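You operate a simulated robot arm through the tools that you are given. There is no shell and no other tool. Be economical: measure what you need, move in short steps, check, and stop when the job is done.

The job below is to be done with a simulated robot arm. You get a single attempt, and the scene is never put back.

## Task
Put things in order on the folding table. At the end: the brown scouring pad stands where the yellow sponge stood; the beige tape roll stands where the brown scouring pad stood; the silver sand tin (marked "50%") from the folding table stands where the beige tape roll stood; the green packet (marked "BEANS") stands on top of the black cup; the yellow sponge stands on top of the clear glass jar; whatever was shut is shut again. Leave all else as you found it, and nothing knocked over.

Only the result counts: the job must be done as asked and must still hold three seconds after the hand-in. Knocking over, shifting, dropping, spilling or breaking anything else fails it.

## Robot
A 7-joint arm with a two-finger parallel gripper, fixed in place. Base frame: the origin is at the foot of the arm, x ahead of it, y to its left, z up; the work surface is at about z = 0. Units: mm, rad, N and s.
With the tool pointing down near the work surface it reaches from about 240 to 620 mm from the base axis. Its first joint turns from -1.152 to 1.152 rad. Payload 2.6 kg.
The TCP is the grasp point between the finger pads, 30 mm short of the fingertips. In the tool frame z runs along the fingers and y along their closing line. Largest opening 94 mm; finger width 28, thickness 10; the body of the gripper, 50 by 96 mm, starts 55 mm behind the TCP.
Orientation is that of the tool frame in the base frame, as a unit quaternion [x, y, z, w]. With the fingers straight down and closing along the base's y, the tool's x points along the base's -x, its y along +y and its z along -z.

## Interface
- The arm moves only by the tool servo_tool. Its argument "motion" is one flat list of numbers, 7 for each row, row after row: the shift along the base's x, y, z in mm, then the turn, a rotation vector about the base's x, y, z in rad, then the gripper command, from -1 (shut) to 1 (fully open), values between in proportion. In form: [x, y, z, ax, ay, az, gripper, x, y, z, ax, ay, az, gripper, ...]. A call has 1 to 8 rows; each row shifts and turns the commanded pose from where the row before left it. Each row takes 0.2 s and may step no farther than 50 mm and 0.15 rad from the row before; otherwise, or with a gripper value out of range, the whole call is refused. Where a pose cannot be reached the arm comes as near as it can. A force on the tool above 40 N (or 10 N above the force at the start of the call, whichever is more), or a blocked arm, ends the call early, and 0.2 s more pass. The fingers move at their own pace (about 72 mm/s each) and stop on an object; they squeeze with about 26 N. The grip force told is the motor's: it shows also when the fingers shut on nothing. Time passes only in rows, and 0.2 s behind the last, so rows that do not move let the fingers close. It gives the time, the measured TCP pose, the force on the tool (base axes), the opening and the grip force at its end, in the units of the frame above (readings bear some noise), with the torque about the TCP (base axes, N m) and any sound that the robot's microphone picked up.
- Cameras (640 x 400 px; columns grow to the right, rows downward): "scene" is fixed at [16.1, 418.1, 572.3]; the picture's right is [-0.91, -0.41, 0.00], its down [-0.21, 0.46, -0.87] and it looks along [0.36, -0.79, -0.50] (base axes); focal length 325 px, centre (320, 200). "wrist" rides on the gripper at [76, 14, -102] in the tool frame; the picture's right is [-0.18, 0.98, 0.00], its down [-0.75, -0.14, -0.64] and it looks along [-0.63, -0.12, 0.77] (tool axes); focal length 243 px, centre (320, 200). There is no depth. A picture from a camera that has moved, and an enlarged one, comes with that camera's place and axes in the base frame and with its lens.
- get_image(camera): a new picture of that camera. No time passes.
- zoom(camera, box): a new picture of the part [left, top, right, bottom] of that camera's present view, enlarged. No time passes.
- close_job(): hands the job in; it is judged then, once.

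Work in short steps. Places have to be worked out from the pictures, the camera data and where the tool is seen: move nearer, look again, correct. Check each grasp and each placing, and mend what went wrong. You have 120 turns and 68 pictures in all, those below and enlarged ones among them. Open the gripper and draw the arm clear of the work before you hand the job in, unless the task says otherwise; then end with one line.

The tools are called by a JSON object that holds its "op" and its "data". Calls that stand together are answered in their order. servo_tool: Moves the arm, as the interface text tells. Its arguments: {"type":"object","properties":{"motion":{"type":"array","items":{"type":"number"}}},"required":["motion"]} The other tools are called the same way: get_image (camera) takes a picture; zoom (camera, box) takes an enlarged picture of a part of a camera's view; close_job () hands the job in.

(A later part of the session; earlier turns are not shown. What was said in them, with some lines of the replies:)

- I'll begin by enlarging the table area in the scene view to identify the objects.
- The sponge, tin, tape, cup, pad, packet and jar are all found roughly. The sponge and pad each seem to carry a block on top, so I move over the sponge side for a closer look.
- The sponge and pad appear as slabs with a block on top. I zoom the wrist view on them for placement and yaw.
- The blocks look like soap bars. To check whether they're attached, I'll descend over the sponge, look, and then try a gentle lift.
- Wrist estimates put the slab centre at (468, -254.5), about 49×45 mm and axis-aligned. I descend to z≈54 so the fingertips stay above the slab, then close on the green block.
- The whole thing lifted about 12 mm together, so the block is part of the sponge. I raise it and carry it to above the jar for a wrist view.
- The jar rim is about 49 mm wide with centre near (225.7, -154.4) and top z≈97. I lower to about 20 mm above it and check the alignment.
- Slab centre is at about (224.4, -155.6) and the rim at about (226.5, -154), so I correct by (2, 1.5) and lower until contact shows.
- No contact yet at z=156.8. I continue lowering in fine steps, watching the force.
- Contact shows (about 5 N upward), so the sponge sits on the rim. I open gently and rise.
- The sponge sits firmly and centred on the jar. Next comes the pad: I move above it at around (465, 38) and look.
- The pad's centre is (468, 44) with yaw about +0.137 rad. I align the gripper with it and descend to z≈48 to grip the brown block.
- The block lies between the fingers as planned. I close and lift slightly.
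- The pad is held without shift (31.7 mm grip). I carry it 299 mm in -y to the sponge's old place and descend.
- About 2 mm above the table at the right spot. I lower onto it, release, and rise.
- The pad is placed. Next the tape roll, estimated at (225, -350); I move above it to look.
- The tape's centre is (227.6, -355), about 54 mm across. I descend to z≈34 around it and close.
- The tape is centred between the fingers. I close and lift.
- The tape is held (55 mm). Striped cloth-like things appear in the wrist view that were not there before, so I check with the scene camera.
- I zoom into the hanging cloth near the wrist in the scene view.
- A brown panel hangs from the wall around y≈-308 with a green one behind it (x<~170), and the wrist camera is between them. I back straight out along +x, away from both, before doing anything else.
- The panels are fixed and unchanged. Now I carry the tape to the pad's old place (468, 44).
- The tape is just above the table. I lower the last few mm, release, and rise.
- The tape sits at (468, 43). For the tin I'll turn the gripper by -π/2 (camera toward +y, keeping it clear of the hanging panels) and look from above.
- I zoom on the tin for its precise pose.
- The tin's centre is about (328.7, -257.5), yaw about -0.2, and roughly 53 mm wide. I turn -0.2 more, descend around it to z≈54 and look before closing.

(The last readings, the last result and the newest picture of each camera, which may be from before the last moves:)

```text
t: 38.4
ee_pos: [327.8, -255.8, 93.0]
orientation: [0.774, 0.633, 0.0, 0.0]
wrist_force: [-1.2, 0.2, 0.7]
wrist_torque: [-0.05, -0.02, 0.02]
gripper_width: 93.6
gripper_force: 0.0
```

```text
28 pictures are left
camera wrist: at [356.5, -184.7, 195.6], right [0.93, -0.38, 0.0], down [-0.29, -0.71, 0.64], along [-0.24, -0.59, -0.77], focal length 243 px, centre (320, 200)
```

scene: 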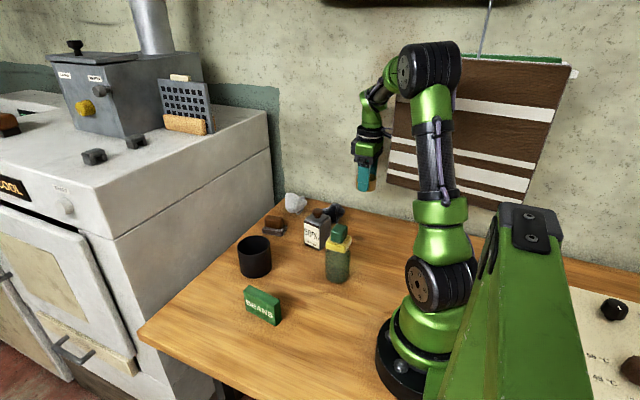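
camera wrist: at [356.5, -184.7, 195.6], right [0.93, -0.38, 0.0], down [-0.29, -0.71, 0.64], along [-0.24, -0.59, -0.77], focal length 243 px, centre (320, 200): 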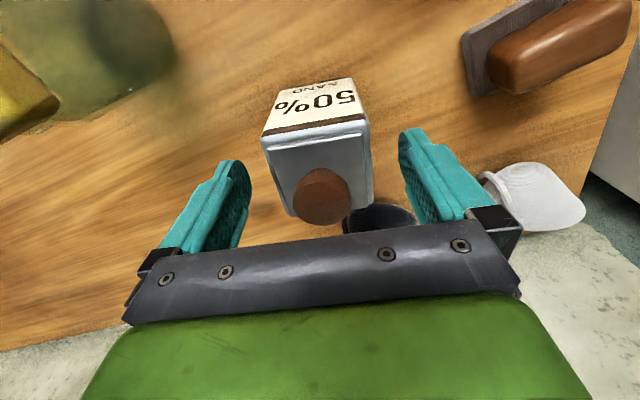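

The tin is aligned and centred. I descend the last 40 mm and close.

{"op": "servo_tool", "data": {"motion": [0, 0, -25, 0, 0, 0, 1, 0, 0, -13, 0, 0, 0, 1, 0, 0, 0, 0, 0, 0, 0.2, 0, 0, 0, 0, 0, 0, -0.3, 0, 0, 0, 0, 0, 0, -0.3, 0, 0, 0, 0, 0, 0, -0.3]}}

{"op": "servo_tool", "data": {"motion": [0, 0, 10, 0, 0, 0, -0.3, 0, 0, 15, 0, 0, 0, -0.3, 0, 0, 0, 0, 0, 0, -0.3]}}

{"op": "zoom", "data": {"camera": "scene", "box": [256, 170, 384, 250]}}

```text
t: 39.8
ee_pos: [329.3, -257.7, 55.3]
orientation: [0.774, 0.633, 0.0, 0.002]
wrist_force: [4.5, -0.6, 8.9]
wrist_torque: [-0.06, 0.05, -0.08]
gripper_width: 60.5
gripper_force: 25.9
```

```text
t: 40.6
ee_pos: [327.7, -256.5, 79.9]
orientation: [0.774, 0.633, 0.0, 0.0]
wrist_force: [-1.1, -0.6, -5.1]
wrist_torque: [-0.02, -0.02, 0.01]
gripper_width: 60.3
gripper_force: 26.0
```

```text
5.00 times, centred on (320, 210) of scene
camera zoom: at [16.1, 418.0, 572.3], right [-0.91, -0.41, 0.0], down [-0.21, 0.46, -0.87], along [0.36, -0.79, -0.5], focal length 1625 px, centre (320, 150)
```

zoom: 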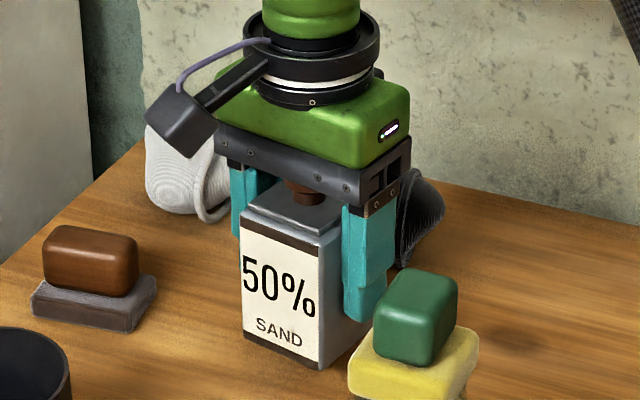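

The tin is held firmly (60 mm grip) and lifted 25 mm. I carry it low around the jar and bag to the tape's old place (228, -355).

{"op": "servo_tool", "data": {"motion": [-26, -7.5, 0, 0, 0, 0, -0.3, -26, -7.5, 0, 0, 0, 0, -0.3, -26, -7.5, 0, 0, 0, 0, -0.3, 0, 0, 0, 0, 0, 0, -0.3]}}

{"op": "servo_tool", "data": {"motion": [-7.5, -25, 0, 0, 0, 0, -0.3, -7.5, -25, 0, 0, 0, 0, -0.3, -7, -25, 0, 0, 0, 0, -0.3, 0, 0, 0, 0, 0, 0, -0.3]}}

{"op": "get_image", "data": {"camera": "scene"}}

{"op": "get_image", "data": {"camera": "wrist"}}

```text
t: 41.6
ee_pos: [249.8, -280.2, 79.2]
orientation: [0.774, 0.634, 0.0, 0.0]
wrist_force: [0.5, 0.5, -4.0]
wrist_torque: [-0.05, 0.0, 0.02]
gripper_width: 60.2
gripper_force: 26.0
```

```text
t: 42.6
ee_pos: [228.3, -355.5, 79.4]
orientation: [0.774, 0.633, -0.001, 0.0]
wrist_force: [-0.8, -0.1, -4.9]
wrist_torque: [-0.01, 0.02, 0.0]
gripper_width: 60.4
gripper_force: 26.3
```

```text
26 pictures are left
```

scene: 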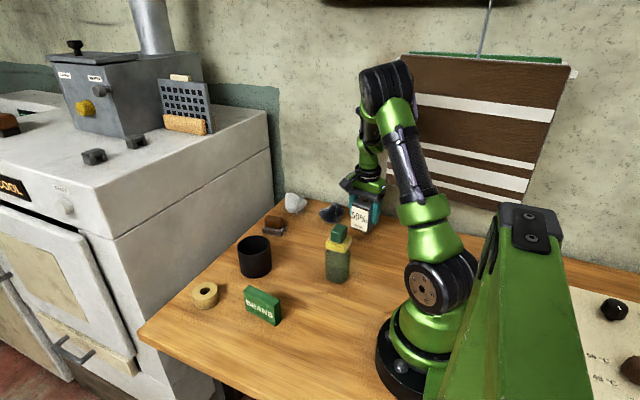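

```text
25 pictures are left
camera wrist: at [255.5, -282.9, 182.9], right [0.93, -0.38, 0.0], down [-0.29, -0.71, 0.64], along [-0.24, -0.59, -0.77], focal length 243 px, centre (320, 200)
```

wrist: 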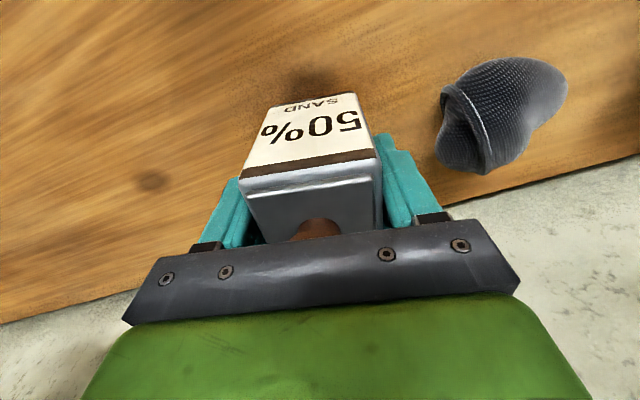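

The tin hangs right over the tape's old spot. I lower it to the table and release.

{"op": "servo_tool", "data": {"motion": [0, 0, -12, 0, 0, 0, -0.3, 0, 0, -9, 0, 0, 0, -0.3, 0, 0, -2.5, 0, 0, 0, -0.3, 0, 0, 0, 0, 0, 0, -0.3]}}

{"op": "servo_tool", "data": {"motion": [0, 0, -1.5, 0, 0, 0, -0.3, 0, 0, 0, 0, 0, 0, -0.3]}}

```text
t: 43.6
ee_pos: [227.9, -355.2, 58.1]
orientation: [0.774, 0.633, 0.0, 0.0]
wrist_force: [-0.7, 0.1, -4.5]
wrist_torque: [-0.02, 0.02, -0.04]
gripper_width: 60.4
gripper_force: 26.1
```

```text
t: 44.2
ee_pos: [227.9, -354.2, 56.4]
orientation: [0.775, 0.632, 0.0, 0.0]
wrist_force: [-1.1, 3.3, 4.3]
wrist_torque: [-0.04, 0.15, -0.06]
gripper_width: 60.4
gripper_force: 25.9
```

The force turned from -4.5 to +4.3 N, so the tin stands on the table. I open and rise straight up.

{"op": "servo_tool", "data": {"motion": [0, 0, 0, 0, 0, 0, 0.4, 0, 0, 0, 0, 0, 0, 0.8, 0, 0, 0, 0, 0, 0, 0.8]}}

{"op": "servo_tool", "data": {"motion": [0, 0, 20, 0, 0, 0, 0.8, 0, 0, 30, 0, 0, 0, 0.8, 0, 0, 40, 0, 0, 0, 0.8, 10, 0, 35, 0, 0, 0, 0.8]}}

{"op": "get_image", "data": {"camera": "wrist"}}

{"op": "zoom", "data": {"camera": "scene", "box": [256, 170, 400, 260]}}

```text
t: 45.0
ee_pos: [227.5, -355.8, 55.7]
orientation: [0.774, 0.633, 0.0, 0.001]
wrist_force: [-0.6, 1.6, 6.0]
wrist_torque: [0.0, 0.02, -0.02]
gripper_width: 84.5
gripper_force: 0.1
```

```text
t: 46.0
ee_pos: [236.7, -355.1, 181.3]
orientation: [0.775, 0.632, 0.0, 0.0]
wrist_force: [0.1, 0.1, 0.6]
wrist_torque: [-0.01, 0.01, -0.02]
gripper_width: 84.7
gripper_force: 0.1
```

```text
24 pictures are left
camera wrist: at [265.2, -283.4, 284.1], right [0.93, -0.38, 0.0], down [-0.29, -0.71, 0.64], along [-0.24, -0.59, -0.77], focal length 243 px, centre (320, 200)
```

wrist: 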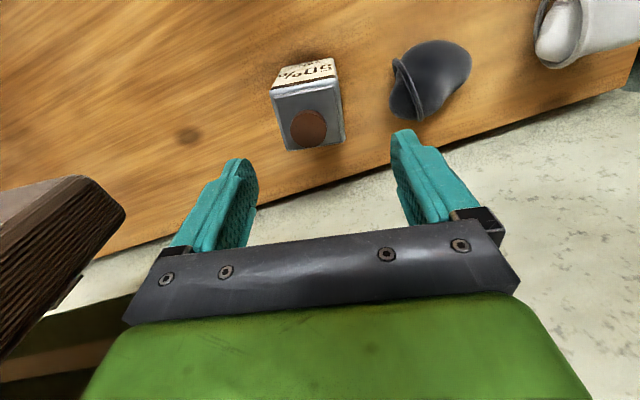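

```text
4.44 times, centred on (328, 215) of scene
camera zoom: at [16.1, 418.1, 572.3], right [-0.91, -0.41, 0.0], down [-0.21, 0.46, -0.87], along [0.36, -0.79, -0.5], focal length 1445 px, centre (284, 133)
```

zoom: 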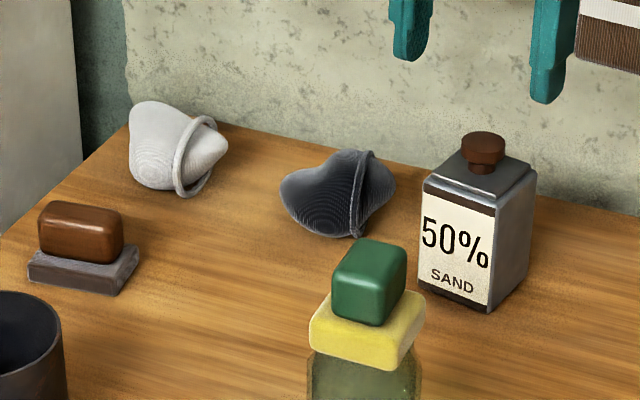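

The tin stands at the tape's old place. Finally the packet: I move above it, turning the gripper back to yaw 0.

{"op": "servo_tool", "data": {"motion": [20, 10, 30, 0, 0, 0, 0.6, 10, 47, 7, 0, 0, 0.14, 0.6, 10, 47, 7, 0, 0, 0.14, 0.6, 10, 47, 7, 0, 0, 0.14, 0.6, 10, 47, 7, 0, 0, 0.14, 0.6, 10, 47, 0, 0, 0, 0.14, 0.6, 10, 47, 0, 0, 0, 0.14, 0.6, 10, 47, 0, 0, 0, 0.14, 0.6]}}

{"op": "servo_tool", "data": {"motion": [0, 36, 0, 0, 0, 0.14, 0.6, 0, 0, 0, 0, 0, 0.14, 0.6, 0, 0, 0, 0, 0, 0.14, 0.6, 0, 0, 0, 0, 0, 0.14, 0.6, 0, 0, 0, 0, 0, 0.14, 0.6, 0, 0, 0, 0, 0, 0.0908, 0.6, 0, 0, 0, 0, 0, 0, 0.6]}}

{"op": "get_image", "data": {"camera": "wrist"}}

```text
t: 47.8
ee_pos: [328.1, -15.9, 238.7]
orientation: [0.385, 0.923, 0.0, 0.001]
wrist_force: [-0.1, 1.3, -0.6]
wrist_torque: [-0.02, 0.01, 0.03]
gripper_width: 75.3
gripper_force: 0.1
```

```text
t: 49.4
ee_pos: [328.2, 20.4, 238.9]
orientation: [-0.002, 1.0, 0.0, -0.001]
wrist_force: [-0.1, 0.5, 0.7]
wrist_torque: [0.0, -0.01, 0.0]
gripper_width: 75.1
gripper_force: 0.0
```

```text
22 pictures are left
camera wrist: at [250.9, 34.3, 341.0], right [0.18, 0.98, 0.0], down [0.75, -0.14, 0.64], along [0.63, -0.12, -0.77], focal length 243 px, centre (320, 200)
```

wrist: 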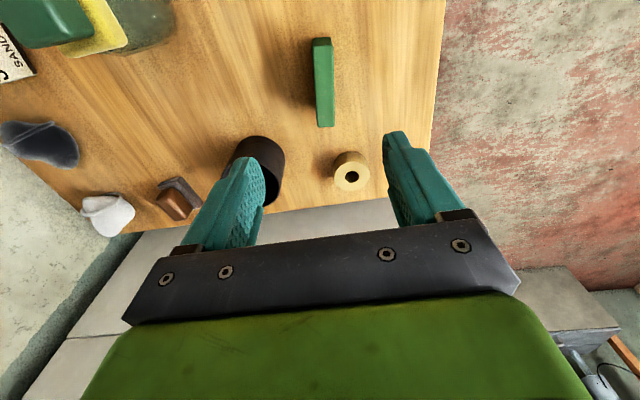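

{"op": "zoom", "data": {"camera": "wrist", "box": [250, 20, 410, 120]}}

{"op": "zoom", "data": {"camera": "scene", "box": [232, 275, 296, 335]}}

```text
4.00 times, centred on (330, 70) of wrist
camera zoom: at [250.9, 34.3, 341.0], right [0.18, 0.98, 0.0], down [0.75, -0.14, 0.64], along [0.63, -0.12, -0.77], focal length 970 px, centre (280, 720)
```

zoom: 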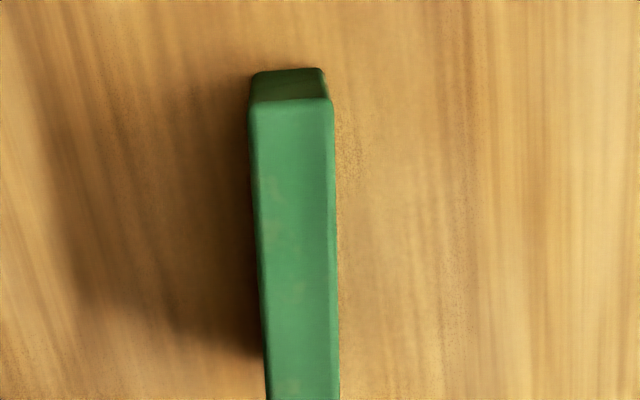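

```text
6.67 times, centred on (264, 305) of scene
camera zoom: at [16.1, 418.1, 572.3], right [-0.91, -0.41, 0.0], down [-0.21, 0.46, -0.87], along [0.36, -0.79, -0.5], focal length 2167 px, centre (693, -500)
```

zoom: 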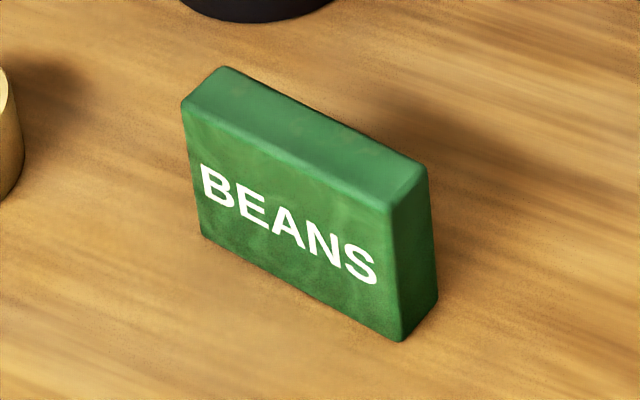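

The packet's centre is about (329.5, 24), yaw -0.13, roughly 83×21×56 mm. I align and descend to z≈46 around it.

{"op": "servo_tool", "data": {"motion": [1, 4, -40, 0, 0, -0.133, 0.4, 0, 0, -45, 0, 0, 0, 0.4, 0, 0, -45, 0, 0, 0, 0.3, 0, 0, -35, 0, 0, 0, 0.2, 0, 0, 0, 0, 0, 0, 0.2]}}

{"op": "zoom", "data": {"camera": "wrist", "box": [160, 0, 480, 200]}}

```text
t: 50.6
ee_pos: [328.9, 23.0, 73.2]
orientation: [0.067, 0.998, 0.0, 0.0]
wrist_force: [-0.8, 0.4, 0.1]
wrist_torque: [0.0, -0.03, -0.02]
gripper_width: 56.3
gripper_force: 0.0
```

```text
2.00 times, centred on (320, 100) of wrist
camera zoom: at [254.8, 47.8, 175.9], right [0.31, 0.95, 0.0], down [0.73, -0.24, 0.64], along [0.61, -0.2, -0.77], focal length 485 px, centre (320, 400)
```

zoom: 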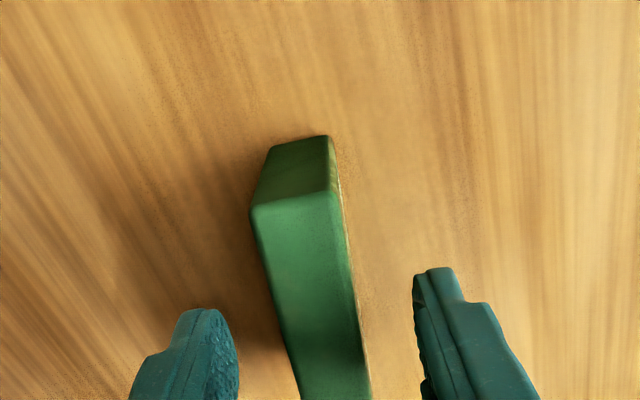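

Near end at (288.8, 30.4), giving a centre near (330, 24.5), so I'm well aligned. I descend 27 mm and close.

{"op": "servo_tool", "data": {"motion": [0.3, 0.5, -27, 0, 0, 0, 0.2, 0, 0, 0, 0, 0, 0, -0.3, 0, 0, 0, 0, 0, 0, -0.8, 0, 0, 0, 0, 0, 0, -0.8, 0, 0, 0, 0, 0, 0, -0.8]}}

{"op": "servo_tool", "data": {"motion": [0, 0, 20, 0, 0, 0, -0.8, 0, 0, 45, 0, 0, 0, -0.8, 0, 0, 45, 0, 0, 0, -0.8, 0, 0, 45, 0, 0, 0, -0.8, 0, 0, 0, 0, 0, 0, -0.8]}}

{"op": "get_image", "data": {"camera": "wrist"}}

```text
t: 51.8
ee_pos: [329.2, 25.1, 46.7]
orientation: [0.065, 0.998, 0.0, 0.0]
wrist_force: [0.0, 0.2, -0.9]
wrist_torque: [0.05, 0.01, 0.02]
gripper_width: 25.7
gripper_force: 25.8
```

```text
t: 53.0
ee_pos: [328.9, 25.5, 202.6]
orientation: [0.066, 0.998, -0.001, 0.001]
wrist_force: [-0.7, 0.7, -0.5]
wrist_torque: [-0.03, 0.03, -0.02]
gripper_width: 25.8
gripper_force: 25.6
```

```text
18 pictures are left
camera wrist: at [254.1, 48.7, 306.0], right [0.31, 0.95, 0.0], down [0.73, -0.24, 0.64], along [0.61, -0.2, -0.77], focal length 243 px, centre (320, 200)
```

wrist: 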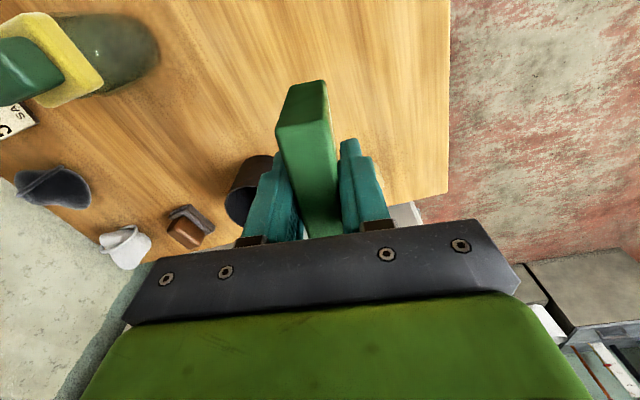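

The packet is held (25.8 mm). I carry it above the cup estimate (425, -97) and look.

{"op": "servo_tool", "data": {"motion": [24, -30, 0, 0, 0, 0, -0.8, 24, -30, 0, 0, 0, 0, -0.8, 24, -31, 0, 0, 0, 0, -0.8, 23, -30.5, 0, 0, 0, 0, -0.8, 0, 0, 0, 0, 0, 0, -0.8]}}

{"op": "zoom", "data": {"camera": "wrist", "box": [200, 30, 440, 180]}}

{"op": "zoom", "data": {"camera": "scene", "box": [202, 190, 306, 285]}}

```text
t: 54.2
ee_pos: [425.7, -97.3, 200.4]
orientation: [0.067, 0.998, 0.0, 0.0]
wrist_force: [0.5, 0.0, -0.7]
wrist_torque: [-0.02, 0.03, -0.03]
gripper_width: 25.7
gripper_force: 25.8
```

```text
2.67 times, centred on (320, 105) of wrist
camera zoom: at [350.3, -73.8, 303.5], right [0.31, 0.95, 0.0], down [0.73, -0.24, 0.64], along [0.61, -0.2, -0.77], focal length 647 px, centre (320, 453)
```

zoom: 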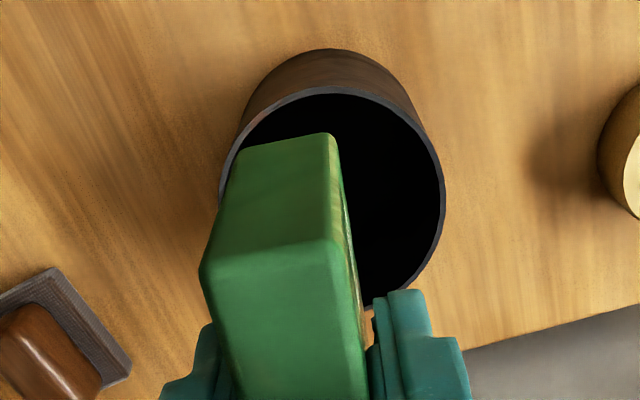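

```text
4.21 times, centred on (254, 238) of scene
camera zoom: at [16.1, 418.0, 572.3], right [-0.91, -0.41, 0.0], down [-0.21, 0.46, -0.87], along [0.36, -0.79, -0.5], focal length 1369 px, centre (598, 42)
```

zoom: 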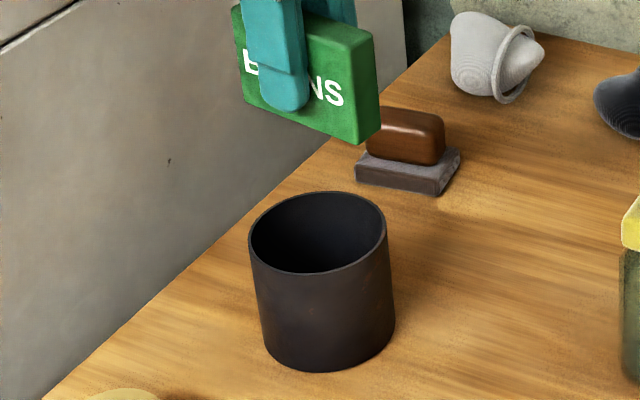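

The cup rim's centre works out to about (428.3, -95.5) with radius ~39.5 and top z≈76-80. I shift by (+3.9, +1.8), lower to about 10 mm above the rim, and check.

{"op": "servo_tool", "data": {"motion": [3.9, 1.8, -30, 0, 0, 0, -0.8, 0, 0, -36, 0, 0, 0, -0.8, 0, 0, 0, 0, 0, 0, -0.8]}}

{"op": "zoom", "data": {"camera": "wrist", "box": [200, 30, 440, 180]}}

{"op": "zoom", "data": {"camera": "scene", "box": [214, 220, 294, 280]}}

```text
t: 55.0
ee_pos: [428.4, -94.5, 135.3]
orientation: [0.067, 0.998, 0.0, 0.0]
wrist_force: [-0.6, -0.2, -0.5]
wrist_torque: [0.0, -0.05, 0.0]
gripper_width: 25.5
gripper_force: 25.8
```

```text
2.67 times, centred on (320, 105) of wrist
camera zoom: at [354.1, -71.5, 237.8], right [0.31, 0.95, 0.0], down [0.73, -0.24, 0.64], along [0.61, -0.2, -0.77], focal length 647 px, centre (320, 453)
```

zoom: 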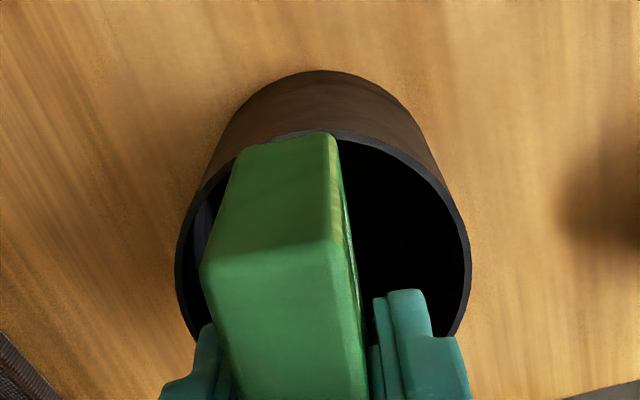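

```text
6.67 times, centred on (254, 250) of scene
camera zoom: at [16.1, 418.1, 572.3], right [-0.91, -0.41, 0.0], down [-0.21, 0.46, -0.87], along [0.36, -0.79, -0.5], focal length 2167 px, centre (760, -133)
```

zoom: 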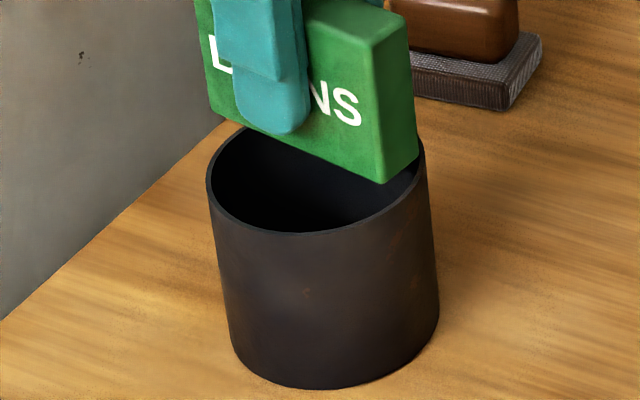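

The packet is centred over the rim within about 1 mm. I lower gradually until contact.

{"op": "servo_tool", "data": {"motion": [0, 0, -4, 0, 0, 0, -0.8, 0, 0, -3, 0, 0, 0, -0.8, 0, 0, 0, 0, 0, 0, -0.8]}}

{"op": "servo_tool", "data": {"motion": [0, 0, -1.5, 0, 0, 0, -0.8, 0, 0, 0, 0, 0, 0, -0.8]}}

{"op": "servo_tool", "data": {"motion": [0, 0, -1, 0, 0, 0, -0.8, 0, 0, 0, 0, 0, 0, -0.8]}}

```text
t: 55.8
ee_pos: [428.3, -95.3, 128.1]
orientation: [0.066, 0.998, 0.0, 0.0]
wrist_force: [0.3, 0.0, -0.3]
wrist_torque: [0.01, -0.01, 0.0]
gripper_width: 25.6
gripper_force: 25.6
```

```text
t: 56.4
ee_pos: [428.4, -94.3, 127.1]
orientation: [0.066, 0.998, -0.001, 0.0]
wrist_force: [-0.5, 1.0, -0.5]
wrist_torque: [-0.05, -0.01, 0.01]
gripper_width: 25.6
gripper_force: 25.9
```

```text
t: 57.0
ee_pos: [428.6, -94.3, 126.4]
orientation: [0.066, 0.998, 0.0, 0.0]
wrist_force: [0.8, 0.0, -0.6]
wrist_torque: [-0.06, 0.01, 0.03]
gripper_width: 25.4
gripper_force: 26.5
```

No contact yet; I continue in 1 mm steps.

{"op": "servo_tool", "data": {"motion": [0, 0, -1, 0, 0, 0, -0.8, 0, 0, 0, 0, 0, 0, -0.8]}}

{"op": "servo_tool", "data": {"motion": [0, 0, -1, 0, 0, 0, -0.8, 0, 0, 0, 0, 0, 0, -0.8]}}

{"op": "zoom", "data": {"camera": "scene", "box": [214, 220, 294, 280]}}

```text
t: 57.6
ee_pos: [428.2, -94.7, 125.3]
orientation: [0.066, 0.998, 0.0, 0.0]
wrist_force: [0.0, 0.4, -0.4]
wrist_torque: [-0.03, 0.01, -0.02]
gripper_width: 25.7
gripper_force: 26.3
```

```text
t: 58.2
ee_pos: [428.6, -95.3, 123.6]
orientation: [0.067, 0.998, -0.001, 0.0]
wrist_force: [0.5, 0.4, 0.0]
wrist_torque: [0.0, -0.02, -0.06]
gripper_width: 25.6
gripper_force: 26.7
```

```text
6.67 times, centred on (254, 250) of scene
camera zoom: at [16.1, 418.1, 572.3], right [-0.91, -0.41, 0.0], down [-0.21, 0.46, -0.87], along [0.36, -0.79, -0.5], focal length 2167 px, centre (760, -133)
```

zoom: 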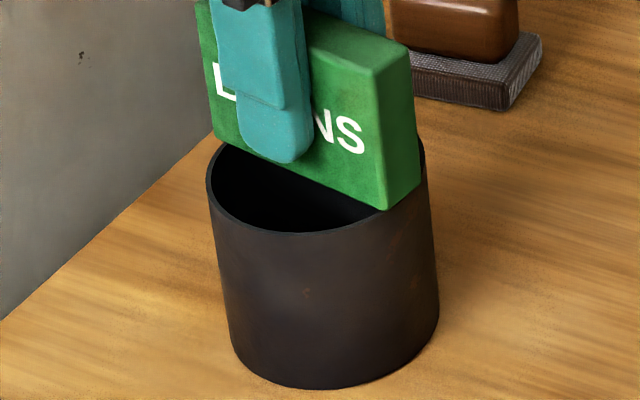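

Nearly seated visually; I keep lowering 1 mm at a time.

{"op": "servo_tool", "data": {"motion": [0, 0, -1, 0, 0, 0, -0.8, 0, 0, 0, 0, 0, 0, -0.8]}}

{"op": "servo_tool", "data": {"motion": [0, 0, -1, 0, 0, 0, -0.8, 0, 0, 0, 0, 0, 0, -0.8]}}

{"op": "servo_tool", "data": {"motion": [0, 0, -0.8, 0, 0, 0, -0.8, 0, 0, 0, 0, 0, 0, -0.8]}}

```text
t: 58.8
ee_pos: [428.3, -93.6, 122.9]
orientation: [0.066, 0.998, 0.0, 0.0]
wrist_force: [0.1, -0.7, -0.2]
wrist_torque: [-0.01, 0.02, -0.01]
gripper_width: 25.7
gripper_force: 26.3
```

```text
t: 59.4
ee_pos: [428.2, -94.8, 121.6]
orientation: [0.066, 0.998, 0.0, 0.0]
wrist_force: [-0.2, 0.0, -1.5]
wrist_torque: [0.0, -0.02, 0.01]
gripper_width: 25.7
gripper_force: 26.4
```

```text
t: 60.0
ee_pos: [428.1, -95.1, 120.3]
orientation: [0.067, 0.998, 0.0, 0.0]
wrist_force: [-1.1, 1.1, 4.2]
wrist_torque: [0.03, 0.09, 0.04]
gripper_width: 25.7
gripper_force: 25.8
```

Contact at z≈120 (4.2 N). I check the seating before letting go.

{"op": "zoom", "data": {"camera": "scene", "box": [214, 220, 294, 280]}}

{"op": "zoom", "data": {"camera": "wrist", "box": [200, 30, 440, 180]}}

```text
6.67 times, centred on (254, 250) of scene
camera zoom: at [16.0, 418.1, 572.3], right [-0.91, -0.41, 0.0], down [-0.21, 0.46, -0.87], along [0.36, -0.79, -0.5], focal length 2167 px, centre (760, -133)
```

zoom: 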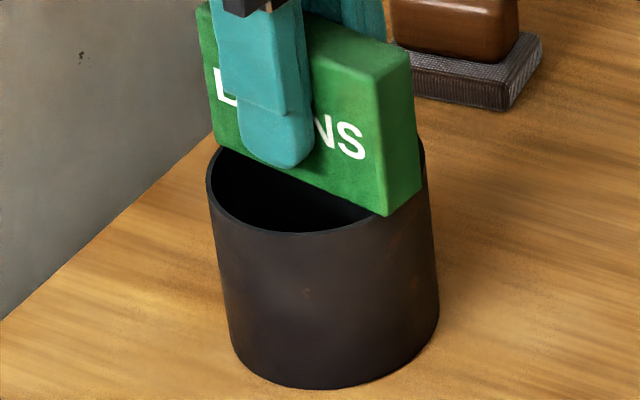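

```text
2.67 times, centred on (320, 105) of wrist
camera zoom: at [353.6, -70.9, 223.8], right [0.31, 0.95, 0.0], down [0.73, -0.24, 0.64], along [0.61, -0.2, -0.77], focal length 647 px, centre (320, 453)
```

zoom: 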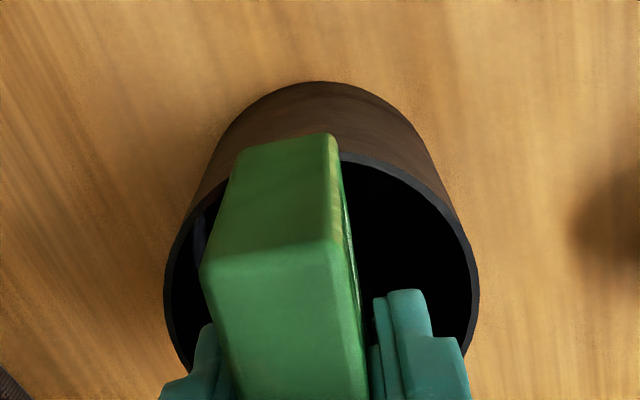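

Seating is good; the wrist view suggests about 1 mm more +x would centre it best, so I lift 3 mm, shift 1 mm, and set it down.

{"op": "servo_tool", "data": {"motion": [0, 0, 3, 0, 0, 0, -0.8, 1.2, 0.3, 0, 0, 0, 0, -0.8, 0, 0, -2, 0, 0, 0, -0.8, 0, 0, -1, 0, 0, 0, -0.8, 0, 0, 0, 0, 0, 0, -0.8]}}

{"op": "servo_tool", "data": {"motion": [0, 0, 0, 0, 0, 0, -0.4, 0, 0, 0, 0, 0, 0, -0.2, 0, 0, 0, 0, 0, 0, 0]}}

{"op": "zoom", "data": {"camera": "scene", "box": [214, 220, 294, 280]}}

```text
t: 61.2
ee_pos: [429.6, -95.2, 120.8]
orientation: [0.066, 0.998, 0.0, 0.001]
wrist_force: [-2.2, 0.5, 4.5]
wrist_torque: [0.03, 0.02, -0.01]
gripper_width: 25.5
gripper_force: 25.4
```

```text
t: 62.0
ee_pos: [429.8, -93.1, 120.8]
orientation: [0.066, 0.998, -0.001, 0.0]
wrist_force: [0.8, 0.2, -0.3]
wrist_torque: [0.0, -0.02, 0.01]
gripper_width: 46.9
gripper_force: 0.0
```

```text
6.67 times, centred on (254, 250) of scene
camera zoom: at [16.1, 418.1, 572.3], right [-0.91, -0.41, 0.0], down [-0.21, 0.46, -0.87], along [0.36, -0.79, -0.5], focal length 2167 px, centre (760, -133)
```

zoom: 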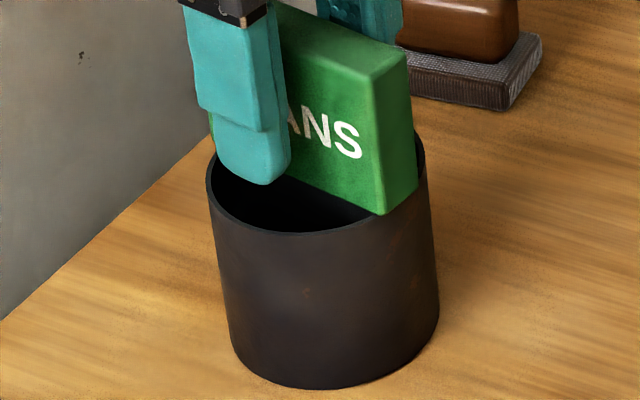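

The packet stands on the rim, released. I rise straight up, then draw back to a clear pose.

{"op": "servo_tool", "data": {"motion": [0, 0, 10, 0, 0, 0, 0, 0, 0, 35, 0, 0, 0, 0, 0, 0, 45, 0, 0, 0, 0.3, 0, 0, 45, 0, 0, 0, 1, -20, 0, 40, 0, 0, 0.133, 1, -40, 20, 20, 0, 0, 0, 1, -40, 20, 0, 0, 0, 0, 1]}}

{"op": "get_image", "data": {"camera": "scene"}}

{"op": "get_image", "data": {"camera": "wrist"}}

{"op": "zoom", "data": {"camera": "scene", "box": [180, 180, 388, 310]}}

```text
t: 63.6
ee_pos: [329.3, -53.7, 314.7]
orientation: [0.0, 1.0, 0.0, 0.001]
wrist_force: [0.0, -0.6, 0.1]
wrist_torque: [-0.01, 0.01, -0.02]
gripper_width: 94.0
gripper_force: 0.1
```

```text
9 pictures are left
```

scene: 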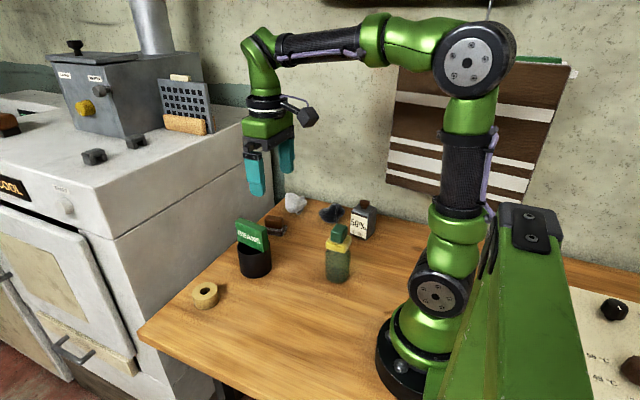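

```text
8 pictures are left
camera wrist: at [252.2, -39.8, 418.1], right [0.18, 0.98, 0.0], down [0.75, -0.14, 0.64], along [0.63, -0.12, -0.77], focal length 243 px, centre (320, 200)
```

wrist: 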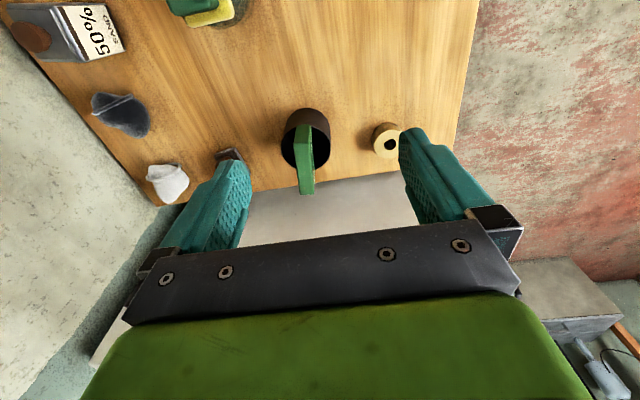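

```text
3.08 times, centred on (284, 245) of scene
camera zoom: at [16.1, 418.0, 572.3], right [-0.91, -0.41, 0.0], down [-0.21, 0.46, -0.87], along [0.36, -0.79, -0.5], focal length 1000 px, centre (431, 62)
```

zoom: 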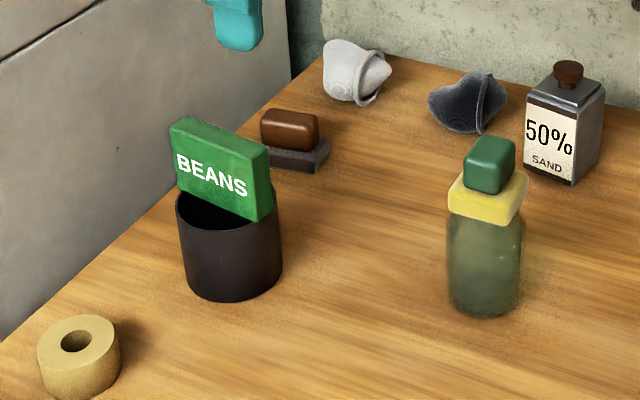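

Everything stands as asked: the pad, tape and tin are in their new places, the packet is on the cup and the sponge on the jar. The gripper is open and the arm is clear, so I hand the job in.

{"op": "close_job", "data": {}}

```text
The job is handed in.
```

The job is handed in. The last pictures show the scouring pad, tape roll and sand tin in their new places, the BEANS packet upright on the cup, and the sponge on the jar. The tin's cap is still on, nothing is knocked over, and the arm is clear.
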